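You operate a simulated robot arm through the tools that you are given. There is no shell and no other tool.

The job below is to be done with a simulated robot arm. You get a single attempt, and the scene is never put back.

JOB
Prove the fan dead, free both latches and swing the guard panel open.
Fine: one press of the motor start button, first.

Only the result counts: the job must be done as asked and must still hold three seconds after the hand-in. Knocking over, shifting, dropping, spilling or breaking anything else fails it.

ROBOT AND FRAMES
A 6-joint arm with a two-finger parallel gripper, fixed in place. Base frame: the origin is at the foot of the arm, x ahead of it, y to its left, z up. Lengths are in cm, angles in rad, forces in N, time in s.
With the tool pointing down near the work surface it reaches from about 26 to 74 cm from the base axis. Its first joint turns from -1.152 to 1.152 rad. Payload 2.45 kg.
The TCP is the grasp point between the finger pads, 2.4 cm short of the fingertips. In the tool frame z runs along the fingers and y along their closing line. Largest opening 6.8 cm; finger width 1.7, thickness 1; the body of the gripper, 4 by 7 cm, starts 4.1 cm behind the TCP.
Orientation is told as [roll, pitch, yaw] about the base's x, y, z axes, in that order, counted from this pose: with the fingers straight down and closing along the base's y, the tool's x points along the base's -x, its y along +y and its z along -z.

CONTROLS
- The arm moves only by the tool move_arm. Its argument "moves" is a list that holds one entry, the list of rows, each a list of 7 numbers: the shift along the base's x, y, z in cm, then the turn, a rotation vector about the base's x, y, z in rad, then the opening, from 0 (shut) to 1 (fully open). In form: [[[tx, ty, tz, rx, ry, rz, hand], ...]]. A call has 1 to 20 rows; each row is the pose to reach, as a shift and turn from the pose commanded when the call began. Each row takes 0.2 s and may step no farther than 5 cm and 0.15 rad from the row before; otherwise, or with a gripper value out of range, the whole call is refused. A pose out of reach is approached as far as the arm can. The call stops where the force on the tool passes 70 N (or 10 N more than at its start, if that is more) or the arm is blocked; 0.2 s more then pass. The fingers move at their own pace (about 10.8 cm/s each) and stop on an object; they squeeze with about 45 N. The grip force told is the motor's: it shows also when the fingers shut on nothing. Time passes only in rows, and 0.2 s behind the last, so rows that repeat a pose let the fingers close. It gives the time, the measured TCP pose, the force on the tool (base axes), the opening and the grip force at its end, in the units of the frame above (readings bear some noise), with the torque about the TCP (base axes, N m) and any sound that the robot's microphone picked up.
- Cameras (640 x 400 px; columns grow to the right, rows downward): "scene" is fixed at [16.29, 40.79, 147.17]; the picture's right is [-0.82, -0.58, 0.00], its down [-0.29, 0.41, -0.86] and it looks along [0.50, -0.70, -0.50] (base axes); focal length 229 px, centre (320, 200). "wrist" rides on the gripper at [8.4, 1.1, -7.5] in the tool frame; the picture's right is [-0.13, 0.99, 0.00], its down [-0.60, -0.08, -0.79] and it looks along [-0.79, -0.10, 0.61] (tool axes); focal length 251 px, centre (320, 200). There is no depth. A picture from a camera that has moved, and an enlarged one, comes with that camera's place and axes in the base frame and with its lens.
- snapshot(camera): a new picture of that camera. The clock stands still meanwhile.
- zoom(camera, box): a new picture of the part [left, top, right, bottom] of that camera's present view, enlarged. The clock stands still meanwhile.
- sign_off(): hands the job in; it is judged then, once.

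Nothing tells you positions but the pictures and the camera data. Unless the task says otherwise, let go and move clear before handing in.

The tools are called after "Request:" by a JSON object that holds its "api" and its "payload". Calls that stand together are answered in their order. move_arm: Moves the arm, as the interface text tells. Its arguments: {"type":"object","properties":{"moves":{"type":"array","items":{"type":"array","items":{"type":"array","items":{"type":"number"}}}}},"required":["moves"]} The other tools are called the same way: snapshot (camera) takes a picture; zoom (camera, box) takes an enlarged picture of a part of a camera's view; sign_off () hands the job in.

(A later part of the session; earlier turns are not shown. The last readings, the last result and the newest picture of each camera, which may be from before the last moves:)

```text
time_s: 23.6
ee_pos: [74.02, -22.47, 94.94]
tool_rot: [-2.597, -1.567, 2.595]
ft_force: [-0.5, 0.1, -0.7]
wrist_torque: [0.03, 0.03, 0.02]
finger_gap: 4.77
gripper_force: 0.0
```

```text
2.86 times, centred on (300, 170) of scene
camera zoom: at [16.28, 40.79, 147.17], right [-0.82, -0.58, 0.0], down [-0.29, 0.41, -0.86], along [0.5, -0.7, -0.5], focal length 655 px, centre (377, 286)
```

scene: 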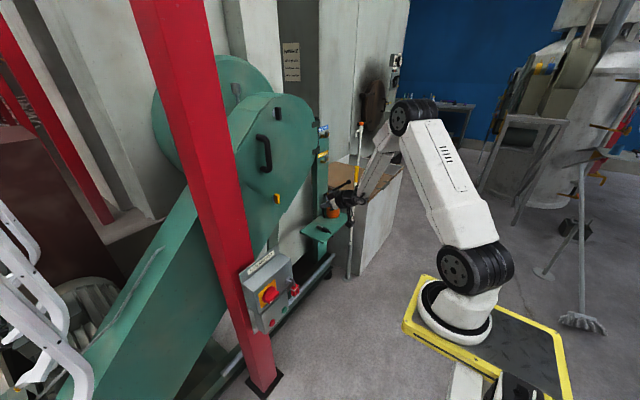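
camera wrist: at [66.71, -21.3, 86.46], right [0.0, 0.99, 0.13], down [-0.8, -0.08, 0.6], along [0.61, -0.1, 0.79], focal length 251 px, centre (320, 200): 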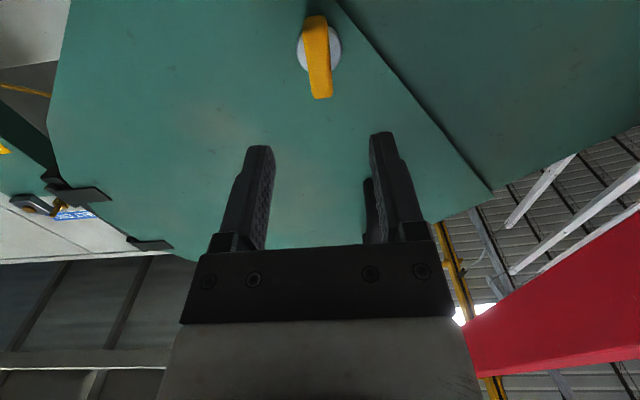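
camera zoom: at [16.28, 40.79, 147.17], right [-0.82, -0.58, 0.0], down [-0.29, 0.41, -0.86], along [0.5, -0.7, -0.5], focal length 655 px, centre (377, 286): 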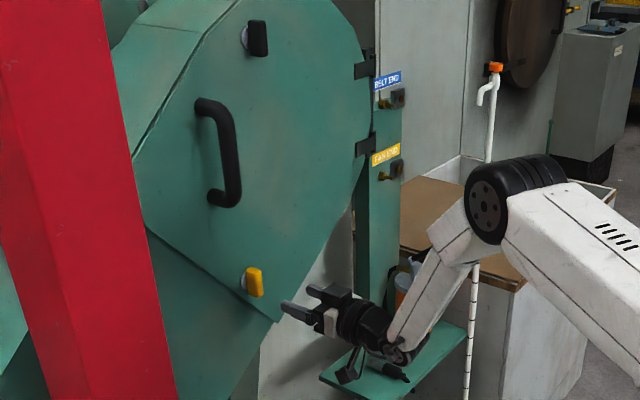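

Using both wrist views I place the yellow wing with its front at x≈85, its axis at y≈-22.4, z≈94.35, and its disc at x≈87.4. I'll move in with fingers straddling it, stopping short of the disc.

Request:
{"api": "move_arm", "payload": {"moves": [[[2, 0.05, -0.3, 0, 0, 0, 0.7], [4, 0.05, -0.6, 0, 0, 0, 0.7], [6, 0.05, -0.6, 0, 0, 0, 0.7], [7.5, 0.05, -0.6, 0, 0, 0, 0.7], [9, 0.05, -0.6, 0, 0, 0, 0.7], [9.6, 0.05, -0.6, 0, 0, 0, 0.7]]]}}

Request:
{"api": "snapshot", "payload": {"camera": "wrist"}}

Request:
{"api": "zoom", "payload": {"camera": "scene", "box": [240, 160, 320, 240]}}

```text
time_s: 25.0
ee_pos: [83.8, -22.59, 94.53]
tool_rot: [-2.365, -1.568, 2.365]
ft_force: [-0.1, -0.2, 0.3]
wrist_torque: [0.03, -0.01, -0.01]
finger_gap: 4.77
gripper_force: 0.0
```

```text
taken
camera wrist: at [76.33, -21.32, 86.0], right [0.0, 0.99, 0.13], down [-0.79, -0.08, 0.6], along [0.61, -0.1, 0.79], focal length 251 px, centre (320, 200)
```

wrist: 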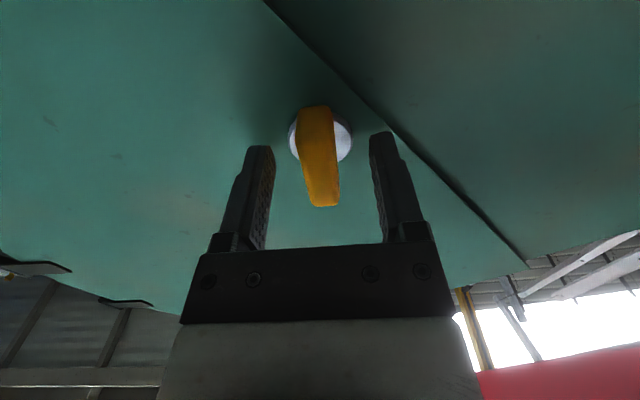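

```text
5.00 times, centred on (280, 200) of scene
camera zoom: at [16.28, 40.79, 147.17], right [-0.82, -0.58, 0.0], down [-0.29, 0.41, -0.86], along [0.5, -0.7, -0.5], focal length 1146 px, centre (520, 200)
```

zoom: 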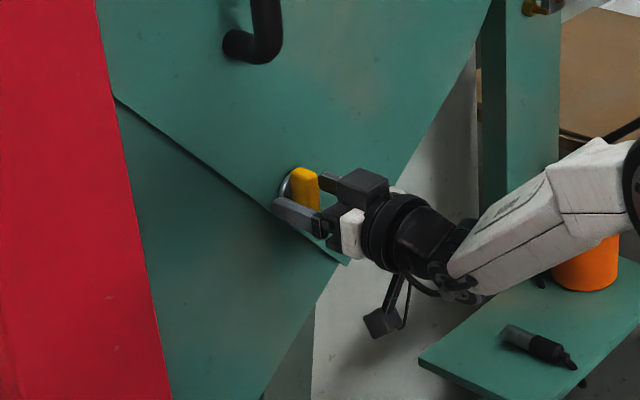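

The fingers straddle the yellow wing. I advance half a centimetre more and close on it.

Request:
{"api": "move_arm", "payload": {"moves": [[[0.5, 0.1, -0.1, 0, 0, 0, 0.7], [0.5, 0.1, -0.1, 0, 0, 0, 0], [0.5, 0.1, -0.1, 0, 0, 0, 0], [0.5, 0.1, -0.1, 0, 0, 0, 0]]]}}

Request:
{"api": "zoom", "payload": {"camera": "wrist", "box": [220, 60, 440, 260]}}

Request:
{"api": "zoom", "payload": {"camera": "scene", "box": [260, 180, 310, 220]}}

```text
time_s: 26.0
ee_pos: [84.26, -22.54, 94.23]
tool_rot: [-2.324, -1.568, 2.323]
ft_force: [5.5, -6.5, -1.3]
wrist_torque: [-0.01, 0.49, 0.18]
finger_gap: 1.59
gripper_force: 34.6
```

```text
2.00 times, centred on (330, 160) of wrist
camera zoom: at [76.81, -21.3, 85.86], right [0.0, 0.99, 0.13], down [-0.79, -0.08, 0.6], along [0.61, -0.1, 0.79], focal length 503 px, centre (300, 280)
```

zoom: 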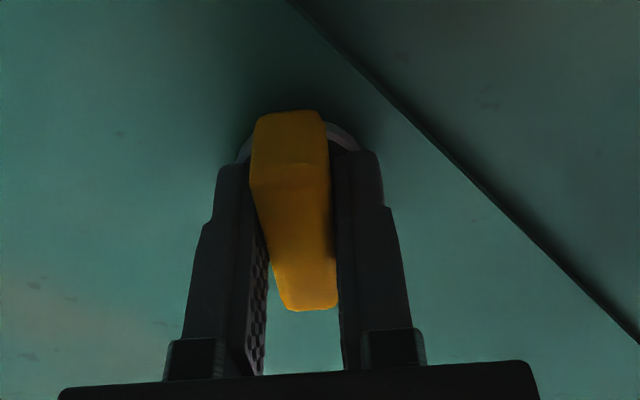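

```text
10.00 times, centred on (285, 200) of scene
camera zoom: at [16.31, 40.77, 147.17], right [-0.82, -0.58, 0.0], down [-0.29, 0.41, -0.86], along [0.5, -0.7, -0.5], focal length 2292 px, centre (670, 200)
```

zoom: 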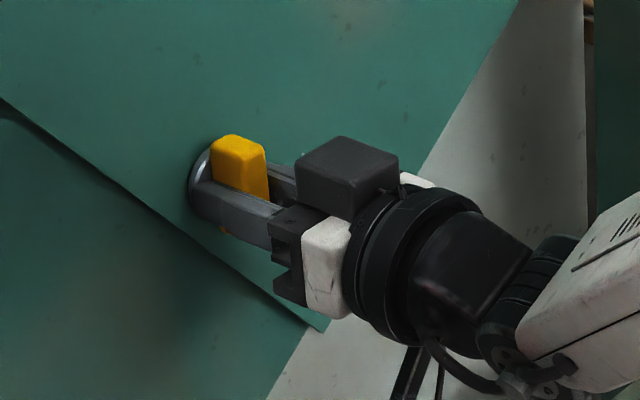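

Gripped with a 1.6 cm gap. I test a small turn one way and read the torque to learn which direction frees it.

Request:
{"api": "move_arm", "payload": {"moves": [[[0, -0.1, 0, 0.1, 0, 0, 0], [0, -0.1, 0, 0.2, 0, 0, 0]]]}}

```text
time_s: 26.6
ee_pos: [84.12, -22.48, 94.32]
tool_rot: [1.591, -1.374, -1.592]
ft_force: [-1.7, -3.8, 1.9]
wrist_torque: [-1.03, -0.07, 0.04]
finger_gap: 1.9
gripper_force: 37.0
```

That way resists (about 1 N·m and the fingers pry open), so the wing is against a stop or stiff. I go back and test the other direction.

Request:
{"api": "move_arm", "payload": {"moves": [[[0, 0, 0, -0.1, 0, 0, 0], [0, 0, 0, -0.2, 0, 0, 0], [0, 0, 0, -0.3, 0, 0, 0], [0, 0, 0, -0.4, 0, 0, 0]]]}}

Request:
{"api": "zoom", "payload": {"camera": "scene", "box": [260, 180, 310, 220]}}

```text
time_s: 27.6
ee_pos: [84.17, -22.63, 94.23]
tool_rot: [-1.581, -1.367, 1.58]
ft_force: [13.0, -9.5, -1.7]
wrist_torque: [0.02, -0.09, 0.07]
finger_gap: 1.58
gripper_force: 35.0
```

```text
10.00 times, centred on (285, 200) of scene
camera zoom: at [16.33, 40.76, 147.17], right [-0.82, -0.58, 0.0], down [-0.29, 0.41, -0.86], along [0.5, -0.7, -0.5], focal length 2292 px, centre (670, 200)
```

zoom: 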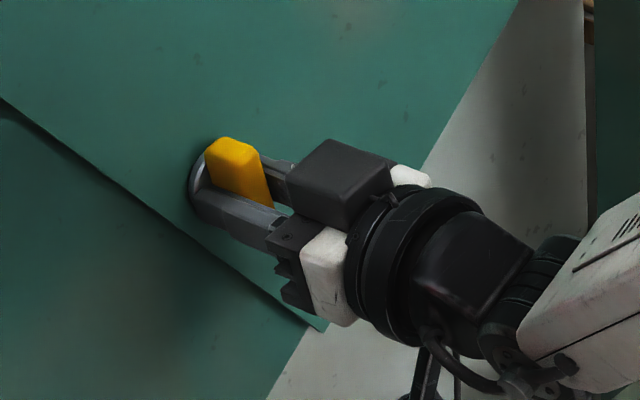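

This direction turns freely (no torque, wing tilting with the fingers). I keep turning that way toward a quarter turn, easing the small side load.

Request:
{"api": "move_arm", "payload": {"moves": [[[0.1, -0.1, 0, -0.12, 0, 0, 0], [0.15, -0.15, 0, -0.24, 0, 0, 0], [0.15, -0.15, 0, -0.36, 0, 0, 0], [0.15, -0.15, 0, -0.48, 0, 0, 0], [0.15, -0.15, 0, -0.6, 0, 0, 0]]]}}

Request:
{"api": "zoom", "payload": {"camera": "scene", "box": [260, 180, 310, 220]}}

```text
time_s: 28.1
ee_pos: [84.51, -22.74, 94.15]
tool_rot: [-1.616, -1.228, 1.629]
ft_force: [-90.8, 24.6, 26.2]
wrist_torque: [-0.66, -1.52, -1.15]
finger_gap: 1.59
gripper_force: 34.9
out of reach, approached as far as the arm can: row 1, 2
stopped in row 2: the force on the tool passed its limit at 147 N (the readings are from after the stop); the commanded pose is now the measured one
```

```text
10.00 times, centred on (285, 200) of scene
camera zoom: at [15.94, 40.88, 147.18], right [-0.82, -0.58, 0.0], down [-0.29, 0.41, -0.87], along [0.5, -0.71, -0.5], focal length 2292 px, centre (670, 200)
```

zoom: 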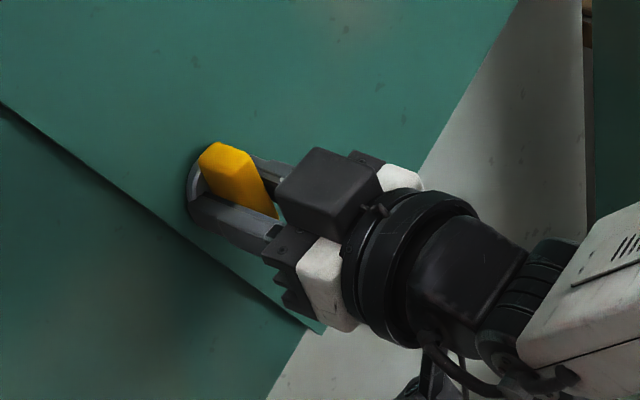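

I hit the arm's roll limit in that direction, and it loaded the latch axially. I back off slightly, release, and retreat so I can re-grip with the wrist rolled the other way round.

Request:
{"api": "move_arm", "payload": {"moves": [[[-0.3, 0.05, 0.05, 0.05, 0, 0, 0], [-0.4, 0.1, 0.1, 0.1, 0, 0, 0]]]}}

Request:
{"api": "zoom", "payload": {"camera": "scene", "box": [220, 100, 340, 240]}}

```text
time_s: 28.7
ee_pos: [84.59, -22.72, 94.11]
tool_rot: [-1.598, -1.332, 1.607]
ft_force: [13.9, -1.9, -0.4]
wrist_torque: [-0.02, -0.49, -0.82]
finger_gap: 1.61
gripper_force: 34.8
```

```text
2.86 times, centred on (280, 170) of scene
camera zoom: at [16.33, 40.78, 147.17], right [-0.82, -0.58, 0.0], down [-0.29, 0.41, -0.86], along [0.5, -0.7, -0.5], focal length 655 px, centre (434, 286)
```

zoom: 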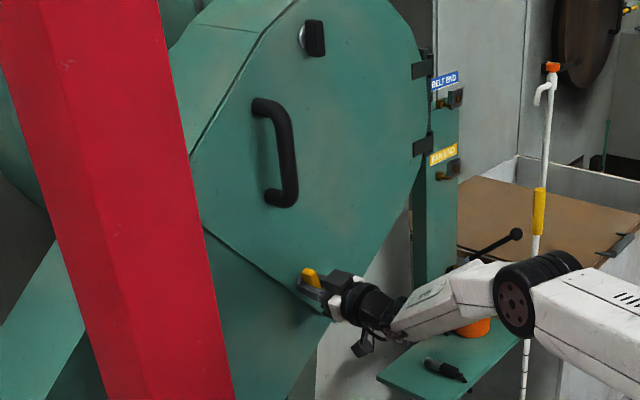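

Loads are relaxed. I release the wing and retreat 10 cm.

Request:
{"api": "move_arm", "payload": {"moves": [[[0, 0, 0, 0, 0, 0, 0.7], [0, 0, 0, 0, 0, 0, 0.7], [-2, 0, 0, 0, 0, 0, 0.7], [-5, 0, 0, 0, 0, 0, 0.7], [-8, 0, 0, 0, 0, 0, 0.7], [-10.5, 0, 0, 0, 0, 0, 0.7]]]}}

Request:
{"api": "snapshot", "payload": {"camera": "wrist"}}

```text
time_s: 30.1
ee_pos: [76.07, -25.65, 94.24]
tool_rot: [-1.576, -1.345, 1.607]
ft_force: [-0.3, -0.2, -0.7]
wrist_torque: [-0.02, 0.0, -0.02]
finger_gap: 4.78
gripper_force: 0.1
out of reach, approached as far as the arm can: row 4, 5, 6
```

```text
taken
camera wrist: at [68.71, -26.48, 85.89], right [-0.03, 0.99, -0.1], down [-0.8, 0.03, 0.61], along [0.61, 0.09, 0.79], focal length 251 px, centre (320, 200)
```

wrist: 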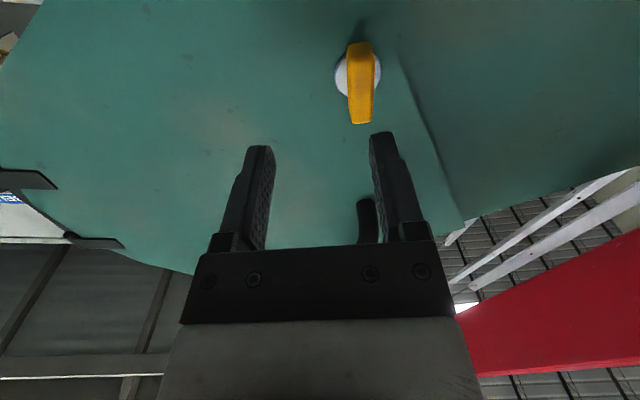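

The wing stayed where I left it (about 13° turned). Now I roll the wrist the other way in free space.

Request:
{"api": "move_arm", "payload": {"moves": [[[-0.2, 0, 0, 0.14, 0, 0, 0.7], [-0.5, 0.3, 0, 0.28, 0, 0, 0.7], [-1, 0.6, 0, 0.42, 0, 0, 0.7], [-1, 1, 0, 0.56, 0, 0, 0.7], [-1, 1.4, 0, 0.7, 0, 0, 0.7], [-1, 1.8, 0, 0.84, 0, 0, 0.7], [-1, 2.2, 0, 0.98, 0, 0, 0.7], [-1, 2.6, 0, 1.12, 0, 0, 0.7], [-1, 3, 0, 1.26, 0, 0, 0.7], [-1, 3.2, 0, 1.4, 0, 0, 0.7], [-1, 3.2, 0, 1.54, 0, 0, 0.7], [-1, 3.2, 0, 1.68, 0, 0, 0.7], [-1, 3.2, 0, 1.82, 0, 0, 0.7], [-1, 3.2, 0, 1.96, 0, 0, 0.7], [-1, 3.2, 0, 2.1, 0, 0, 0.7], [-1, 3.2, 0, 2.24, 0, 0, 0.7], [-1, 3.2, 0, 2.38, 0, 0, 0.7], [-1, 3.2, 0, 2.52, 0, 0, 0.7], [-1, 3.2, 0, 2.66, 0, 0, 0.7], [-1, 3.2, 0, 2.8, 0, 0, 0.7]]]}}

Request:
{"api": "snapshot", "payload": {"camera": "wrist"}}

Request:
{"api": "zoom", "payload": {"camera": "scene", "box": [220, 100, 380, 240]}}

```text
time_s: 34.3
ee_pos: [75.16, -22.4, 94.49]
tool_rot: [1.569, 0.989, -1.589]
ft_force: [-0.6, 0.3, 0.0]
wrist_torque: [0.03, 0.03, 0.0]
finger_gap: 4.78
gripper_force: 0.1
```

```text
taken
camera wrist: at [67.8, -18.37, 101.99], right [-0.01, -0.9, 0.44], down [-0.8, -0.25, -0.55], along [0.6, -0.36, -0.71], focal length 251 px, centre (320, 200)
```

wrist: 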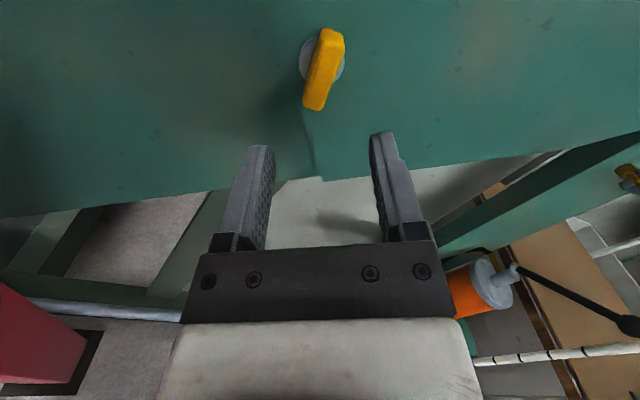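

```text
2.86 times, centred on (300, 170) of scene
camera zoom: at [16.29, 40.79, 147.17], right [-0.82, -0.58, 0.0], down [-0.29, 0.41, -0.86], along [0.5, -0.7, -0.5], focal length 655 px, centre (377, 286)
```

zoom: 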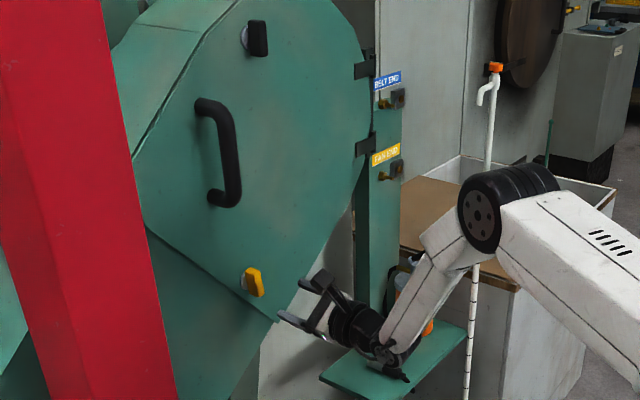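

Rolling this way works and I now see the latch from above, tilted about 12° with its centre near [85, -22.3, 94.4]. I align the fingers with the wing and move in.

Request:
{"api": "move_arm", "payload": {"moves": [[[1, 0.1, -0.1, 0.13, 0, 0, 0.7], [2.5, 0.1, -0.1, 0.26, 0, 0, 0.7], [4.5, 0.1, -0.1, 0.38, 0, 0, 0.7], [6.5, 0.1, -0.1, 0.38, 0, 0, 0.7], [8, 0.1, -0.1, 0.38, 0, 0, 0.7], [8.8, 0.1, -0.1, 0.38, 0, 0, 0.7]]]}}

Request:
{"api": "snapshot", "payload": {"camera": "wrist"}}

```text
time_s: 35.7
ee_pos: [84.13, -22.25, 94.29]
tool_rot: [1.537, 1.366, -1.617]
ft_force: [-0.4, -0.5, -0.5]
wrist_torque: [0.0, 0.02, 0.04]
finger_gap: 4.75
gripper_force: 0.0
```

```text
taken
camera wrist: at [76.69, -21.36, 102.78], right [-0.01, -1.0, 0.07], down [-0.8, -0.03, -0.6], along [0.6, -0.07, -0.8], focal length 251 px, centre (320, 200)
```

wrist: 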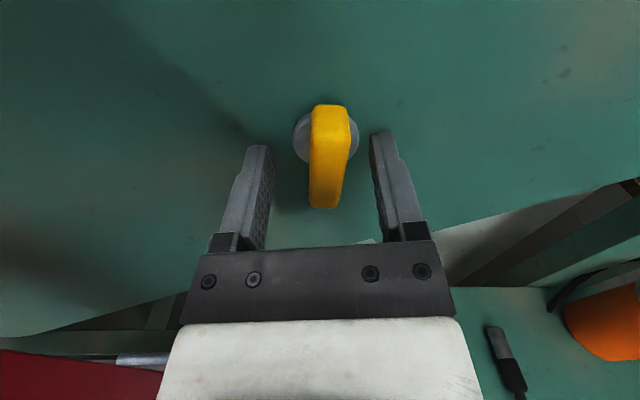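

Aligned well. A small shift, half a centimetre in, then close.

Request:
{"api": "move_arm", "payload": {"moves": [[[0.35, -0.25, 0.05, 0, 0, 0, 0.7], [0.35, -0.25, 0.05, 0, 0, 0, 0], [0.35, -0.25, 0.05, 0, 0, 0, 0], [0.35, -0.25, 0.05, 0, 0, 0, 0]]]}}

```text
time_s: 36.7
ee_pos: [84.37, -22.51, 94.38]
tool_rot: [1.539, 1.366, -1.619]
ft_force: [4.2, -6.5, -0.6]
wrist_torque: [0.02, 0.08, 0.84]
finger_gap: 1.61
gripper_force: 34.6
```

Gripped. Now I turn the freeing way in small increments.

Request:
{"api": "move_arm", "payload": {"moves": [[[0, -0.1, 0, -0.12, 0, 0, 0], [0, -0.12, 0, -0.24, 0, 0, 0], [0, -0.12, 0, -0.36, 0, 0, 0], [0, -0.12, 0, -0.48, 0, 0, 0]]]}}

Request:
{"api": "zoom", "payload": {"camera": "scene", "box": [260, 180, 310, 220]}}

```text
time_s: 37.7
ee_pos: [84.41, -22.51, 94.37]
tool_rot: [1.572, 0.885, -1.584]
ft_force: [0.3, -3.2, 4.7]
wrist_torque: [0.02, 1.31, -0.07]
finger_gap: 1.59
gripper_force: 35.6
```

```text
10.00 times, centred on (285, 200) of scene
camera zoom: at [16.28, 40.78, 147.17], right [-0.82, -0.58, 0.0], down [-0.29, 0.41, -0.86], along [0.5, -0.7, -0.5], focal length 2292 px, centre (670, 200)
```

zoom: 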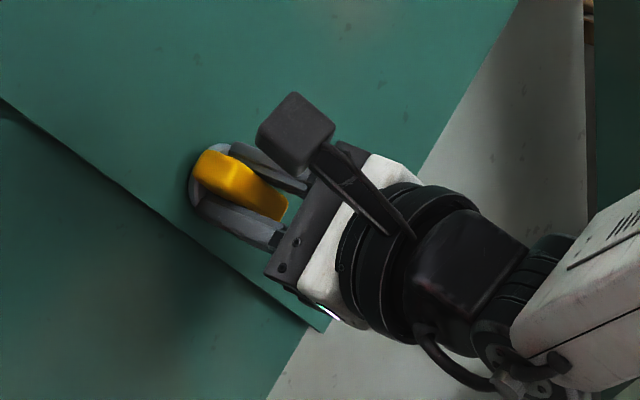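

It turns freely with the fingers. Continuing toward a full quarter turn.

Request:
{"api": "move_arm", "payload": {"moves": [[[0, -0.05, 0.05, -0.12, 0, 0, 0], [0, -0.05, 0.1, -0.24, 0, 0, 0], [0, -0.05, 0.1, -0.36, 0, 0, 0], [0, -0.05, 0.1, -0.48, 0, 0, 0], [0, -0.05, 0.1, -0.6, 0, 0, 0]]]}}

Request:
{"api": "zoom", "payload": {"camera": "scene", "box": [260, 180, 310, 220]}}

```text
time_s: 38.9
ee_pos: [84.45, -22.69, 94.49]
tool_rot: [1.579, 0.284, -1.582]
ft_force: [14.0, -6.7, -0.6]
wrist_torque: [0.01, 1.0, -0.22]
finger_gap: 1.6
gripper_force: 34.8
```

```text
10.00 times, centred on (285, 200) of scene
camera zoom: at [16.33, 40.77, 147.17], right [-0.82, -0.58, 0.0], down [-0.29, 0.41, -0.86], along [0.5, -0.7, -0.5], focal length 2292 px, centre (670, 200)
```

zoom: 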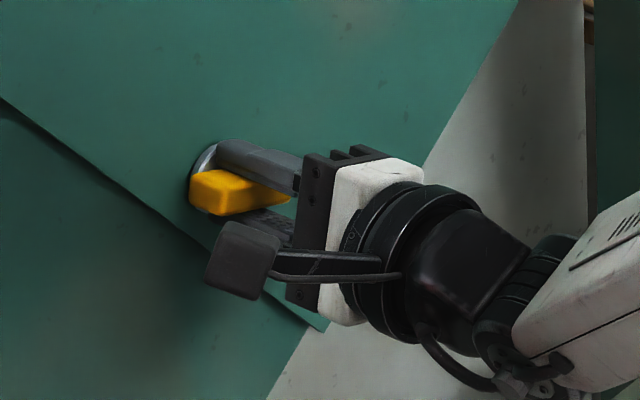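

Almost horizontal now. I finish the quarter turn and feel for a stop.

Request:
{"api": "move_arm", "payload": {"moves": [[[-0.05, -0.1, 0.05, -0.1, 0, 0, 0], [-0.1, -0.1, 0.05, -0.2, 0, 0, 0], [-0.1, -0.1, 0.05, -0.3, 0, 0, 0]]]}}

Request:
{"api": "zoom", "payload": {"camera": "scene", "box": [260, 180, 310, 220]}}

Request:
{"api": "snapshot", "payload": {"camera": "wrist"}}

```text
time_s: 39.7
ee_pos: [84.31, -22.64, 94.56]
tool_rot: [1.581, -0.011, -1.58]
ft_force: [18.4, -6.3, -1.7]
wrist_torque: [0.64, 0.69, 0.14]
finger_gap: 1.6
gripper_force: 34.8
```

```text
10.00 times, centred on (285, 200) of scene
camera zoom: at [16.34, 40.76, 147.17], right [-0.82, -0.58, 0.0], down [-0.29, 0.41, -0.86], along [0.5, -0.7, -0.5], focal length 2292 px, centre (670, 200)
```

zoom: 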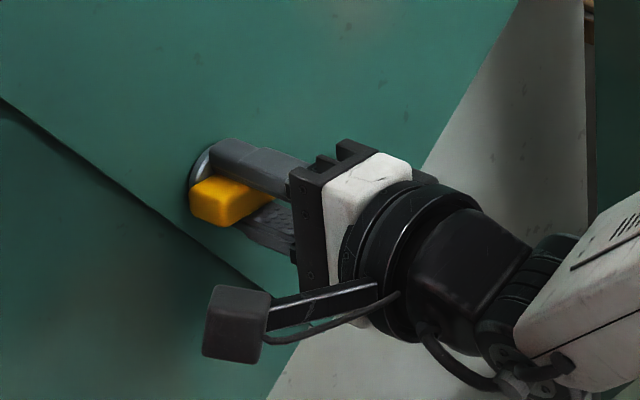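

```text
taken
camera wrist: at [76.97, -14.05, 95.37], right [-0.01, -0.12, 0.99], down [-0.8, -0.6, -0.08], along [0.6, -0.79, -0.08], focal length 251 px, centre (320, 200)
```

wrist: 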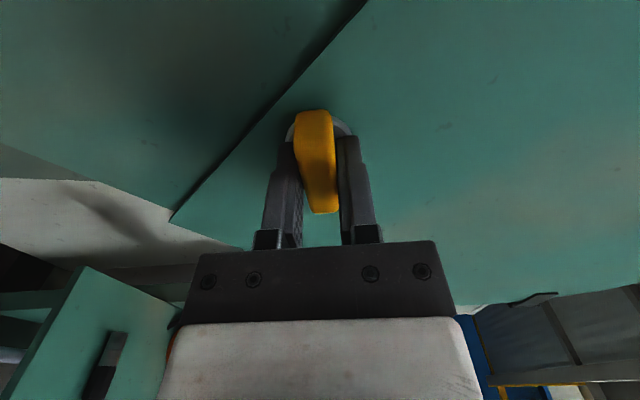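

The wing is horizontal and a stop is felt, so the yellow latch is at its quarter turn. I release and back away.

Request:
{"api": "move_arm", "payload": {"moves": [[[0, 0, 0, 0.03, 0, 0, 0.7], [0, 0, 0, 0.03, 0, 0, 0.7], [0, 0, 0, 0.03, 0, 0, 0.7], [-3, 0, 0, 0.03, 0, 0, 0.7], [-6.5, 0, 0, 0.03, 0, 0, 0.7], [-10, 0, 0, 0.03, 0, 0, 0.7], [-14, 0, 0, 0.03, 0, 0, 0.7]]]}}

Request:
{"api": "snapshot", "payload": {"camera": "wrist"}}

Request:
{"api": "zoom", "payload": {"camera": "scene", "box": [220, 80, 340, 220]}}

```text
time_s: 41.3
ee_pos: [70.27, -22.68, 94.7]
tool_rot: [1.584, 0.017, -1.58]
ft_force: [-0.2, -0.3, 1.3]
wrist_torque: [0.01, 0.03, -0.04]
finger_gap: 4.77
gripper_force: 0.1
```

```text
taken
camera wrist: at [62.92, -14.16, 95.81], right [-0.01, -0.15, 0.99], down [-0.8, -0.59, -0.1], along [0.6, -0.79, -0.11], focal length 251 px, centre (320, 200)
```

wrist: 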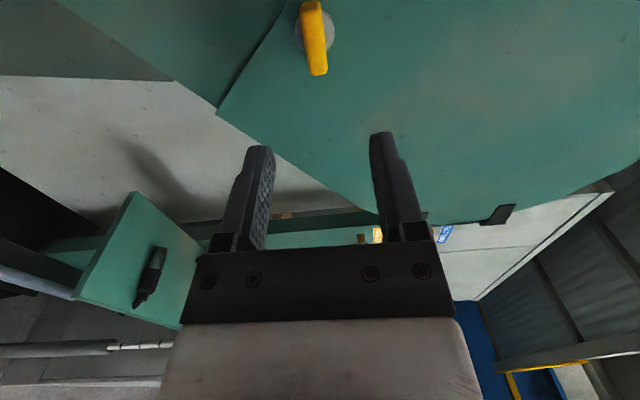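

```text
2.86 times, centred on (280, 150) of scene
camera zoom: at [16.28, 40.79, 147.17], right [-0.82, -0.58, 0.0], down [-0.29, 0.41, -0.86], along [0.5, -0.7, -0.5], focal length 655 px, centre (434, 343)
```

zoom: 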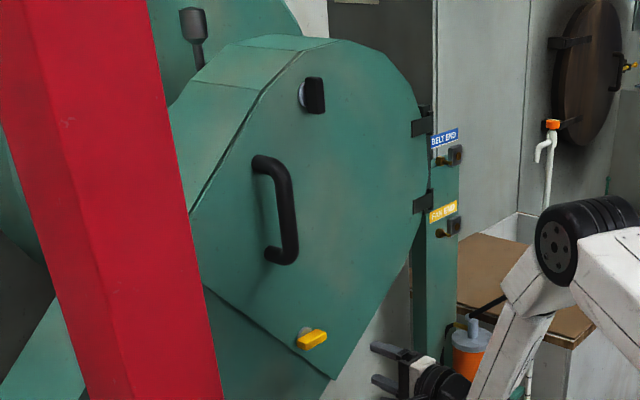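

Yellow latch is horizontal. Next I rise to the black upper latch (about [85, -28, 131]) with the wrist rolled half round so the camera looks down on it.

Request:
{"api": "move_arm", "payload": {"moves": [[[0, -0.5, 3.2, 0.14, 0, 0, 0.7], [0, -1, 6.4, 0.28, 0, 0, 0.7], [0, -1.5, 9.6, 0.42, 0, 0, 0.7], [0, -2, 12.8, 0.56, 0, 0, 0.7], [0, -2.5, 16, 0.7, 0, 0, 0.7], [0, -3, 19.2, 0.84, 0, 0, 0.7], [0, -3.5, 22.4, 0.98, 0, 0, 0.7], [0, -4, 25.6, 1.12, 0, 0, 0.7], [0, -4.5, 28.8, 1.26, 0, 0, 0.7], [0, -5, 32, 1.4, 0, 0, 0.7], [0, -5.3, 35.3, 1.55, 0, 0, 0.7], [0, -5.3, 35.3, 1.55, 0, 0, 0.7]]]}}

Request:
{"api": "snapshot", "payload": {"camera": "wrist"}}

Request:
{"api": "zoom", "payload": {"camera": "scene", "box": [220, 60, 380, 200]}}

```text
time_s: 43.9
ee_pos: [70.28, -28.09, 129.96]
tool_rot: [0.299, 1.563, -2.855]
ft_force: [-0.2, 0.0, 0.3]
wrist_torque: [-0.01, 0.0, 0.04]
finger_gap: 4.75
gripper_force: 0.1
```

```text
taken
camera wrist: at [62.93, -28.93, 138.4], right [-0.01, -0.99, -0.13], down [-0.8, 0.09, -0.6], along [0.6, 0.09, -0.79], focal length 251 px, centre (320, 200)
```

wrist: 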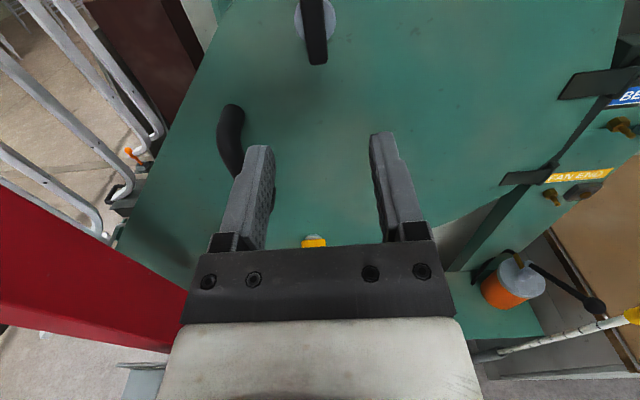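

```text
2.86 times, centred on (300, 130) of scene
camera zoom: at [16.28, 40.79, 147.17], right [-0.82, -0.58, 0.0], down [-0.29, 0.41, -0.86], along [0.5, -0.7, -0.5], focal length 655 px, centre (377, 400)
```

zoom: 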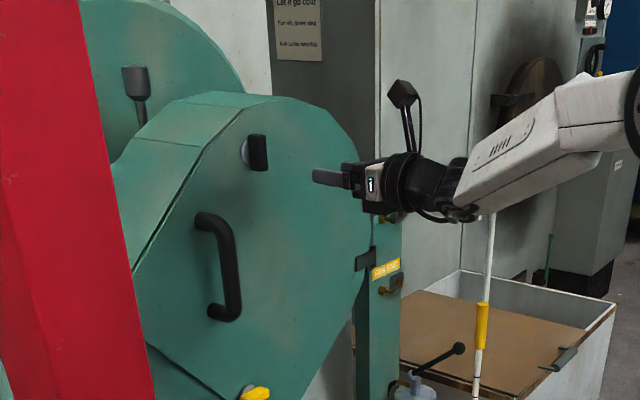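

The black latch wing is in view at the top, axis about y=-27.4, z=131.3, also vertical. I move closer and re-check alignment.

Request:
{"api": "move_arm", "payload": {"moves": [[[2, 0.3, 0.5, 0, 0, 0, 0.7], [5, 0.6, 1.1, 0, 0, 0, 0.7], [7.5, 0.7, 1.3, 0, 0, 0, 0.7], [9.5, 0.7, 1.3, 0, 0, 0, 0.7]]]}}

Request:
{"api": "snapshot", "payload": {"camera": "wrist"}}

```text
time_s: 44.9
ee_pos: [79.88, -27.31, 131.12]
tool_rot: [0.335, 1.561, -2.82]
ft_force: [-0.3, 0.3, 0.9]
wrist_torque: [0.01, 0.01, -0.03]
finger_gap: 4.78
gripper_force: 0.1
```

```text
taken
camera wrist: at [72.53, -28.1, 139.53], right [-0.01, -0.99, -0.13], down [-0.8, 0.09, -0.6], along [0.6, 0.09, -0.79], focal length 251 px, centre (320, 200)
```

wrist: 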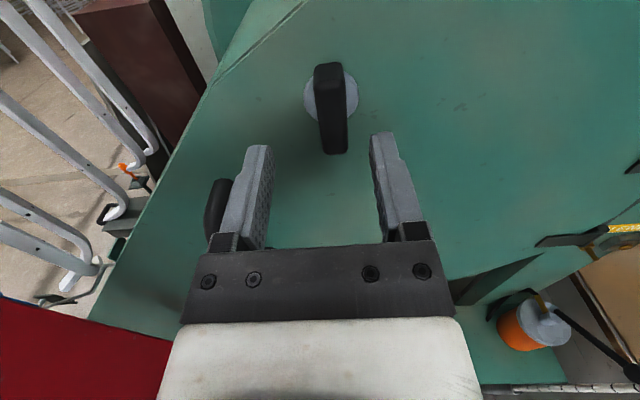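

Aligned to within a few millimetres. I move in and grip the black wing.

Request:
{"api": "move_arm", "payload": {"moves": [[[1.5, -0.3, 0, 0, 0, 0, 0.7], [3, -0.3, 0, 0, 0, 0, 0.7], [4.4, -0.3, 0, 0, 0, 0, 0.7], [4.4, -0.3, 0, 0, 0, 0, 0], [4.4, -0.3, 0, 0, 0, 0, 0], [4.4, -0.3, 0, 0, 0, 0, 0]]]}}

Request:
{"api": "zoom", "payload": {"camera": "wrist", "box": [220, 60, 440, 260]}}

```text
time_s: 46.3
ee_pos: [84.25, -28.03, 131.08]
tool_rot: [0.329, 1.562, -2.828]
ft_force: [6.9, -22.1, 3.4]
wrist_torque: [0.01, 0.42, 0.62]
finger_gap: 1.61
gripper_force: 35.5
```

```text
2.00 times, centred on (330, 160) of wrist
camera zoom: at [76.81, -28.81, 139.45], right [-0.02, -0.99, -0.13], down [-0.8, 0.09, -0.6], along [0.6, 0.09, -0.79], focal length 503 px, centre (300, 280)
```

zoom: 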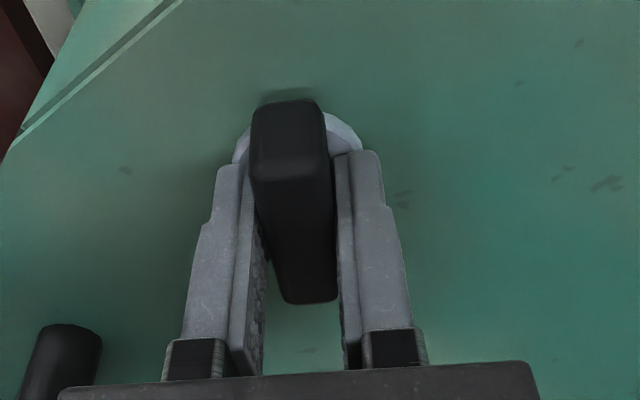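

Gripped; the side load says the wing sits about 4 mm further right. I correct that and test a small turn in the same direction as the other latch.

Request:
{"api": "move_arm", "payload": {"moves": [[[0, -0.4, 0.05, 0, 0, 0, 0], [0, -0.45, 0.05, -0.1, 0, 0, 0], [0, -0.45, 0.05, -0.2, 0, 0, 0]]]}}

```text
time_s: 47.1
ee_pos: [84.27, -27.95, 130.92]
tool_rot: [1.53, 1.365, -1.621]
ft_force: [-12.7, -5.8, -5.7]
wrist_torque: [0.03, -0.63, 0.96]
finger_gap: 1.59
gripper_force: 34.9
```

The black latch also turns freely this way. I continue in steps to a quarter turn.

Request:
{"api": "move_arm", "payload": {"moves": [[[-0.05, 0, 0, -0.12, 0, 0, 0], [-0.1, 0, 0, -0.24, 0, 0, 0], [-0.1, 0, 0, -0.36, 0, 0, 0], [-0.1, 0, 0, -0.48, 0, 0, 0], [-0.1, 0, 0, -0.6, 0, 0, 0]]]}}

Request:
{"api": "zoom", "payload": {"camera": "scene", "box": [255, 80, 325, 130]}}

```text
time_s: 48.3
ee_pos: [84.01, -28.02, 131.07]
tool_rot: [1.572, 0.768, -1.583]
ft_force: [3.7, -3.3, -6.1]
wrist_torque: [0.04, -0.01, 1.25]
finger_gap: 1.6
gripper_force: 34.9
```

```text
8.00 times, centred on (290, 105) of scene
camera zoom: at [16.32, 40.76, 147.17], right [-0.82, -0.58, 0.0], down [-0.29, 0.41, -0.86], along [0.5, -0.7, -0.5], focal length 1834 px, centre (560, 960)
```

zoom: 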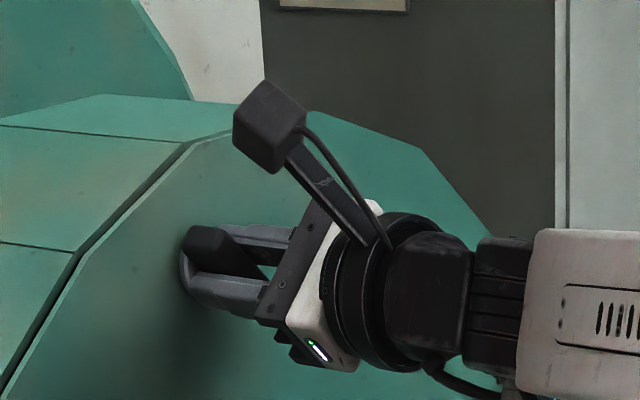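

Request:
{"api": "move_arm", "payload": {"moves": [[[0, -0.05, 0.05, -0.12, 0, 0, 0], [0, -0.05, 0.1, -0.24, 0, 0, 0], [0, -0.05, 0.1, -0.36, 0, 0, 0], [0, -0.05, 0.1, -0.48, 0, 0, 0], [0, -0.05, 0.1, -0.6, 0, 0, 0]]]}}

Request:
{"api": "zoom", "payload": {"camera": "scene", "box": [255, 80, 325, 130]}}

```text
time_s: 49.5
ee_pos: [84.13, -28.05, 130.95]
tool_rot: [1.579, 0.166, -1.578]
ft_force: [-4.0, 12.8, -16.7]
wrist_torque: [-0.02, 1.09, -0.7]
finger_gap: 1.6
gripper_force: 35.2
```

```text
8.00 times, centred on (290, 105) of scene
camera zoom: at [16.32, 40.82, 147.16], right [-0.82, -0.58, 0.0], down [-0.29, 0.41, -0.86], along [0.5, -0.7, -0.5], focal length 1834 px, centre (560, 960)
```

zoom: 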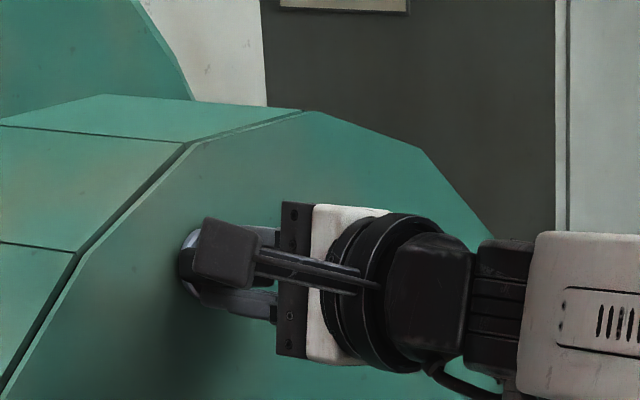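

Nearly there. I ease the side loads and finish the quarter turn, feeling for the stop.

Request:
{"api": "move_arm", "payload": {"moves": [[[0, 0.15, -0.2, -0.08, 0, 0, 0], [0, 0.15, -0.25, -0.16, 0, 0, 0], [0, 0.15, -0.25, -0.2, 0, 0, 0]]]}}

Request:
{"api": "snapshot", "payload": {"camera": "wrist"}}

```text
time_s: 50.3
ee_pos: [84.06, -27.93, 130.97]
tool_rot: [1.584, -0.032, -1.58]
ft_force: [2.5, 5.3, -10.6]
wrist_torque: [0.8, 0.76, 0.5]
finger_gap: 1.61
gripper_force: 35.1
```

```text
taken
camera wrist: at [76.68, -19.41, 131.7], right [-0.01, -0.1, 1.0], down [-0.8, -0.6, -0.07], along [0.6, -0.79, -0.07], focal length 251 px, centre (320, 200)
```

wrist: 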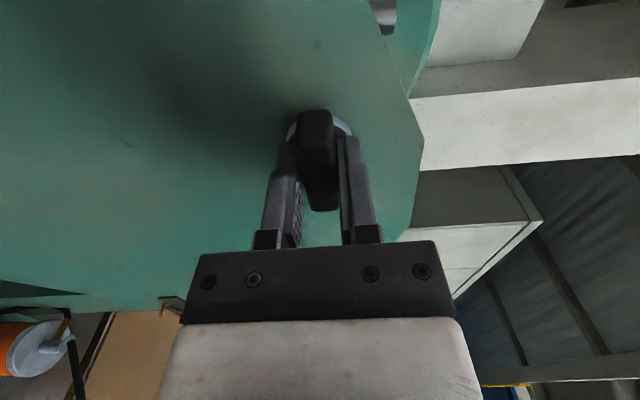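

A stop is felt, so the black latch has also made its quarter turn. I release it and back away.

Request:
{"api": "move_arm", "payload": {"moves": [[[0, 0, 0, 0.04, 0, 0, 0.7], [0, 0, 0, 0.04, 0, 0, 0.7], [0, 0, 0, 0.04, 0, 0, 0.7], [-3, 0, 0, 0.04, 0, 0, 0.7], [-6.5, 0, 0, 0.04, 0, 0, 0.7], [-10, 0, 0, 0.04, 0, 0, 0.7], [-14, 0, 0, 0.04, 0, 0, 0.7]]]}}

Request:
{"api": "snapshot", "payload": {"camera": "wrist"}}

Request:
{"api": "zoom", "payload": {"camera": "scene", "box": [220, 80, 340, 220]}}

```text
time_s: 51.9
ee_pos: [70.06, -27.97, 131.02]
tool_rot: [1.583, 0.006, -1.58]
ft_force: [-0.3, 0.3, 0.2]
wrist_torque: [0.05, -0.01, 0.02]
finger_gap: 4.79
gripper_force: 0.1
```

```text
taken
camera wrist: at [62.67, -19.41, 132.15], right [-0.01, -0.14, 0.99], down [-0.8, -0.6, -0.09], along [0.6, -0.79, -0.1], focal length 251 px, centre (320, 200)
```

wrist: 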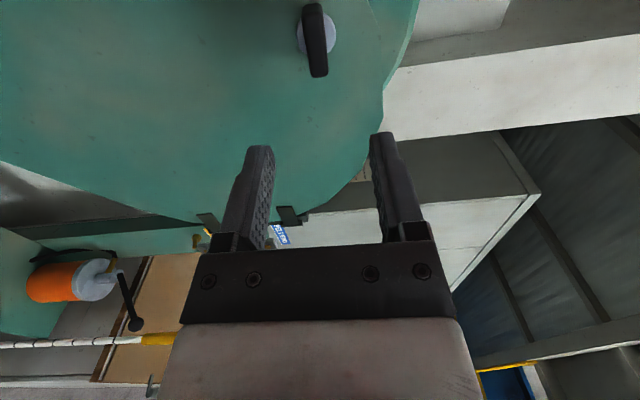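

```text
2.86 times, centred on (280, 150) of scene
camera zoom: at [16.28, 40.79, 147.17], right [-0.82, -0.58, 0.0], down [-0.29, 0.41, -0.86], along [0.5, -0.7, -0.5], focal length 655 px, centre (434, 343)
```

zoom: 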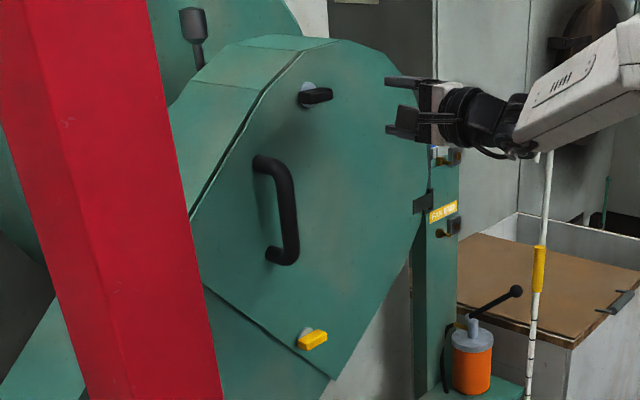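

Both latches now sit horizontal. Next I line up in front of the pull handle (vertical bar near y≈-17, z≈118), keeping 10 cm away, and look at it.

Request:
{"api": "move_arm", "payload": {"moves": [[[0, 1, -1.2, 0.14, 0, 0, 0.8], [0, 2, -2.4, 0.28, 0, 0, 0.8], [0, 3, -3.6, 0.42, 0, 0, 0.8], [0, 4, -4.8, 0.56, 0, 0, 0.8], [0, 5, -6, 0.7, 0, 0, 0.8], [0, 6, -7.2, 0.84, 0, 0, 0.8], [0, 7, -8.4, 0.98, 0, 0, 0.8], [0, 8, -9.6, 1.12, 0, 0, 0.8], [0, 9, -10.8, 1.26, 0, 0, 0.8], [0, 10, -12, 1.4, 0, 0, 0.8], [0, 10.4, -13, 1.55, 0, 0, 0.8], [0, 10.4, -13, 1.55, 0, 0, 0.8]]]}}

Request:
{"api": "snapshot", "payload": {"camera": "wrist"}}

Request:
{"api": "zoom", "payload": {"camera": "scene", "box": [220, 80, 340, 220]}}

```text
time_s: 54.5
ee_pos: [70.12, -17.49, 117.98]
tool_rot: [0.904, 1.555, -2.251]
ft_force: [-0.5, 0.1, 0.3]
wrist_torque: [-0.02, 0.02, 0.02]
finger_gap: 5.41
gripper_force: 0.2
```

```text
taken
camera wrist: at [62.71, -18.37, 126.45], right [-0.01, -0.99, -0.12], down [-0.8, 0.08, -0.6], along [0.6, 0.09, -0.79], focal length 251 px, centre (320, 200)
```

wrist: 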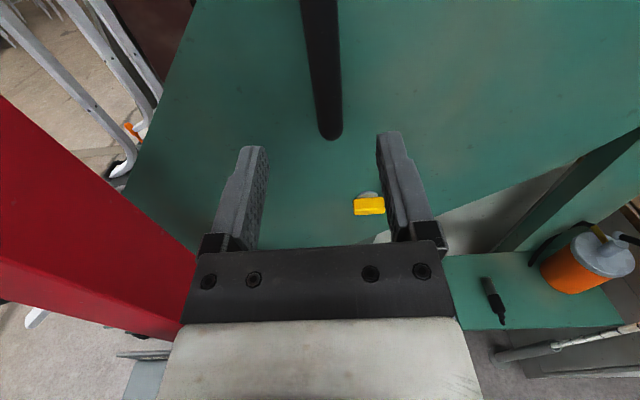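

```text
2.86 times, centred on (280, 150) of scene
camera zoom: at [16.28, 40.79, 147.17], right [-0.82, -0.58, 0.0], down [-0.29, 0.41, -0.86], along [0.5, -0.7, -0.5], focal length 655 px, centre (434, 343)
```

zoom: 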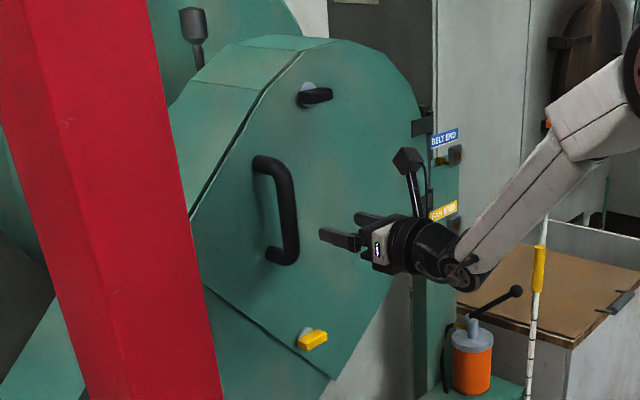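

The handle bar is at about x=81.9, y=-17.55, spanning z≈112–124, with room behind it. I advance so the fingers straddle it.

Request:
{"api": "move_arm", "payload": {"moves": [[[3, 0, 0, 0, 0, 0, 0.85], [6, 0, 0, 0, 0, 0, 0.85], [8.5, 0, 0, 0, 0, 0, 0.85], [10.5, 0, 0, 0, 0, 0, 0.85], [11.5, 0, 0, 0, 0, 0, 0.85]]]}}

Request:
{"api": "snapshot", "payload": {"camera": "wrist"}}

Request:
{"api": "zoom", "payload": {"camera": "scene", "box": [250, 110, 310, 180]}}

```text
time_s: 55.7
ee_pos: [81.45, -17.71, 118.0]
tool_rot: [0.968, 1.555, -2.185]
ft_force: [-0.9, 0.7, 0.6]
wrist_torque: [0.02, 0.01, -0.01]
finger_gap: 5.78
gripper_force: 0.0
```

```text
taken
camera wrist: at [74.11, -18.44, 126.48], right [-0.01, -0.99, -0.12], down [-0.8, 0.08, -0.6], along [0.6, 0.08, -0.79], focal length 251 px, centre (320, 200)
```

wrist: 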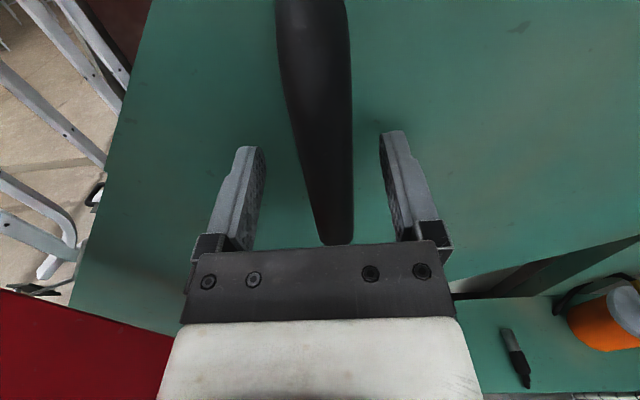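

```text
5.71 times, centred on (280, 145) of scene
camera zoom: at [16.29, 40.79, 147.17], right [-0.82, -0.58, 0.0], down [-0.29, 0.41, -0.86], along [0.5, -0.7, -0.5], focal length 1310 px, centre (549, 514)
```

zoom: 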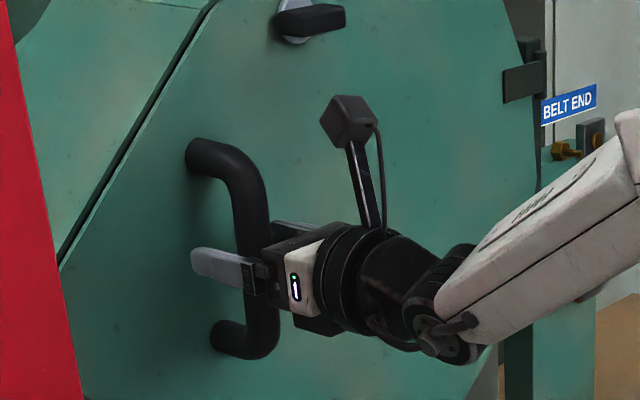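

The bar lies between the fingers, slightly nearer the palm than the grasp point. I pull back half a centimetre and close on it.

Request:
{"api": "move_arm", "payload": {"moves": [[[-0.5, 0, 0, 0, 0, 0, 0.85], [-0.5, 0, 0, 0, 0, 0, 0], [-0.5, 0, 0, 0, 0, 0, 0], [-0.5, 0, 0, 0, 0, 0, 0]]]}}

Request:
{"api": "zoom", "payload": {"camera": "scene", "box": [250, 110, 310, 180]}}

```text
time_s: 56.7
ee_pos: [80.84, -18.05, 117.9]
tool_rot: [0.895, 1.558, -2.268]
ft_force: [2.3, -21.4, 1.4]
wrist_torque: [0.49, -0.02, -0.44]
finger_gap: 2.36
gripper_force: 39.4
```

```text
5.71 times, centred on (280, 145) of scene
camera zoom: at [16.29, 40.71, 147.19], right [-0.82, -0.58, 0.0], down [-0.29, 0.41, -0.86], along [0.5, -0.7, -0.5], focal length 1310 px, centre (549, 514)
```

zoom: 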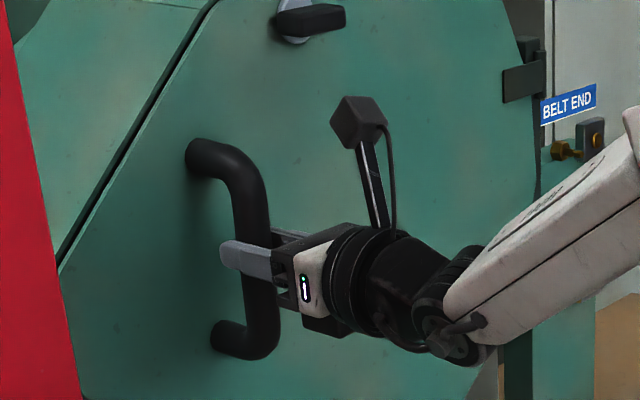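

Gripped on the bar (2.4 cm). I start with a small pull to confirm the panel is free.

Request:
{"api": "move_arm", "payload": {"moves": [[[-0.5, -0.3, 0, 0, 0, 0, 0], [-1.2, -0.4, 0, 0, 0, 0, 0], [-2, -0.5, 0, 0, 0, 0, 0]]]}}

Request:
{"api": "zoom", "payload": {"camera": "scene", "box": [220, 80, 340, 220]}}

```text
time_s: 57.5
ee_pos: [78.98, -18.34, 117.85]
tool_rot: [0.995, 1.555, -2.163]
ft_force: [5.3, -20.4, 2.1]
wrist_torque: [0.52, -0.11, -0.06]
finger_gap: 2.4
gripper_force: 39.6
```

```text
2.86 times, centred on (280, 150) of scene
camera zoom: at [16.3, 40.71, 147.19], right [-0.82, -0.58, 0.0], down [-0.29, 0.41, -0.86], along [0.5, -0.7, -0.5], focal length 655 px, centre (434, 343)
```

zoom: 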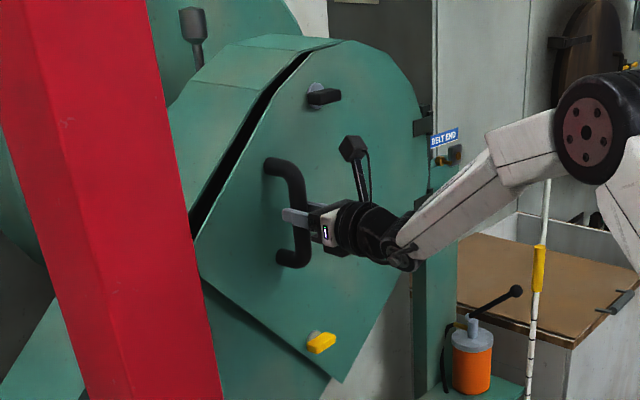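

The panel moves freely, only a few newtons. I follow the hinge arc (hinge axis near [86.5, -56.5]) out to about 20°.

Request:
{"api": "move_arm", "payload": {"moves": [[[-1.35, -0.9, 0, 0, 0, 0, 0], [-2.95, -1.4, 0, 0, 0, 0, 0], [-4.58, -1.85, 0, 0, 0, 0, 0], [-6.15, -2.45, 0, 0, 0, 0, 0], [-7.72, -3.05, 0, 0, 0, 0, 0], [-9.25, -3.8, 0, 0, 0, 0, 0], [-10.74, -4.52, 0, 0, 0, 0, 0]]]}}

Request:
{"api": "snapshot", "payload": {"camera": "scene"}}

Request:
{"api": "snapshot", "payload": {"camera": "wrist"}}

```text
time_s: 59.1
ee_pos: [68.59, -21.63, 117.99]
tool_rot: [1.103, 1.549, -2.03]
ft_force: [-23.9, 54.4, 4.1]
wrist_torque: [0.71, 0.46, 1.01]
finger_gap: 2.4
gripper_force: 40.1
```

```text
taken
```

scene: 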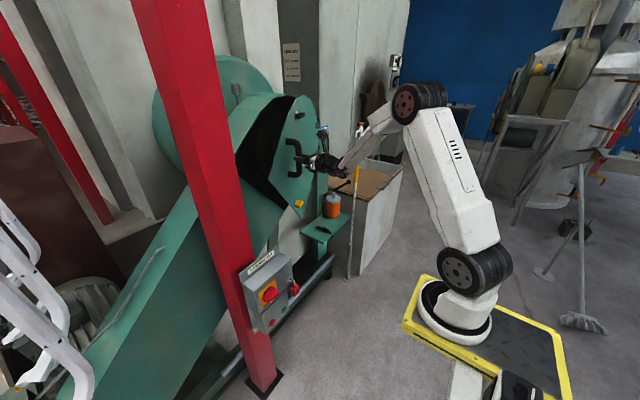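

```text
taken
camera wrist: at [61.25, -22.47, 126.46], right [0.01, -0.99, -0.11], down [-0.8, 0.06, -0.6], along [0.6, 0.09, -0.79], focal length 251 px, centre (320, 200)
```

wrist: 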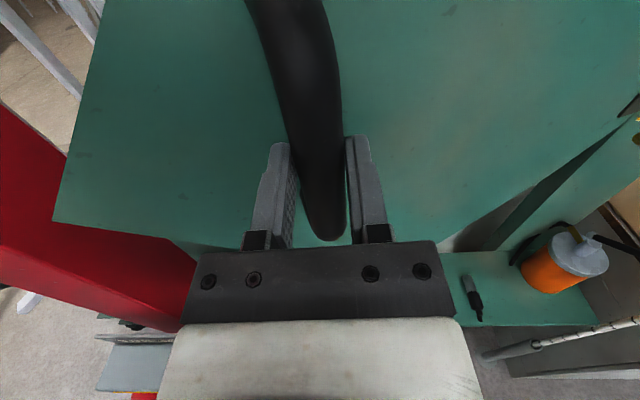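

The panel is about 19° open; the side force says the hinge axis is a bit closer than I assumed, so I correct the arc and continue in smaller stretches.

Request:
{"api": "move_arm", "payload": {"moves": [[[-0.7, 0.6, 0, 0, 0, 0, 0], [-1.9, 0.1, 0, 0, 0, 0, 0], [-3.16, -0.6, 0, 0, 0, 0, 0], [-4.9, -1.7, 0, 0, 0, 0, 0]]]}}

```text
time_s: 60.1
ee_pos: [63.51, -24.34, 117.96]
tool_rot: [0.809, 1.554, -2.352]
ft_force: [0.7, 0.6, -8.2]
wrist_torque: [0.56, 0.57, -0.05]
finger_gap: 2.37
gripper_force: 39.3
```

Forces are near zero, so the arc fits now. Continuing to about 40°.

Request:
{"api": "move_arm", "payload": {"moves": [[[-1.7, -1.2, 0, 0, 0, 0, 0], [-3.3, -2.5, 0, 0, 0, 0, 0], [-4.8, -3.8, 0, 0, 0, 0, 0], [-6.3, -5.2, 0, 0, 0, 0, 0]]]}}

Request:
{"api": "snapshot", "payload": {"camera": "scene"}}

Request:
{"api": "snapshot", "payload": {"camera": "wrist"}}

```text
time_s: 61.1
ee_pos: [57.14, -29.56, 118.02]
tool_rot: [1.06, 1.556, -2.093]
ft_force: [-0.2, 0.6, -3.8]
wrist_torque: [0.63, -0.01, -0.02]
finger_gap: 2.38
gripper_force: 40.6
```

```text
taken
```

scene: 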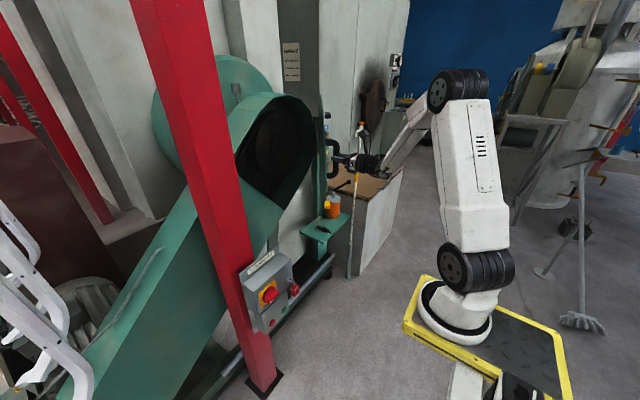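

```text
taken
camera wrist: at [49.68, -30.32, 126.48], right [-0.01, -0.99, -0.12], down [-0.8, 0.08, -0.6], along [0.6, 0.08, -0.79], focal length 251 px, centre (320, 200)
```

wrist: 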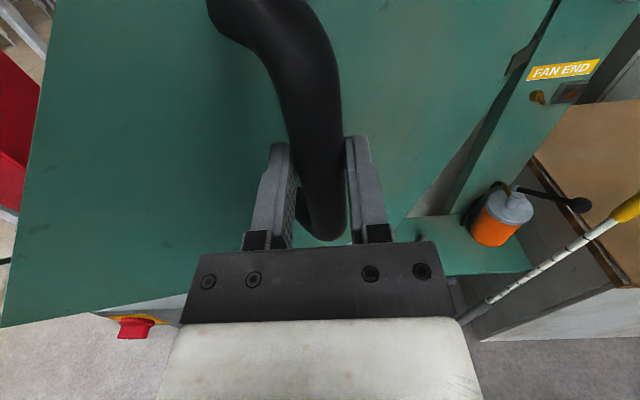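

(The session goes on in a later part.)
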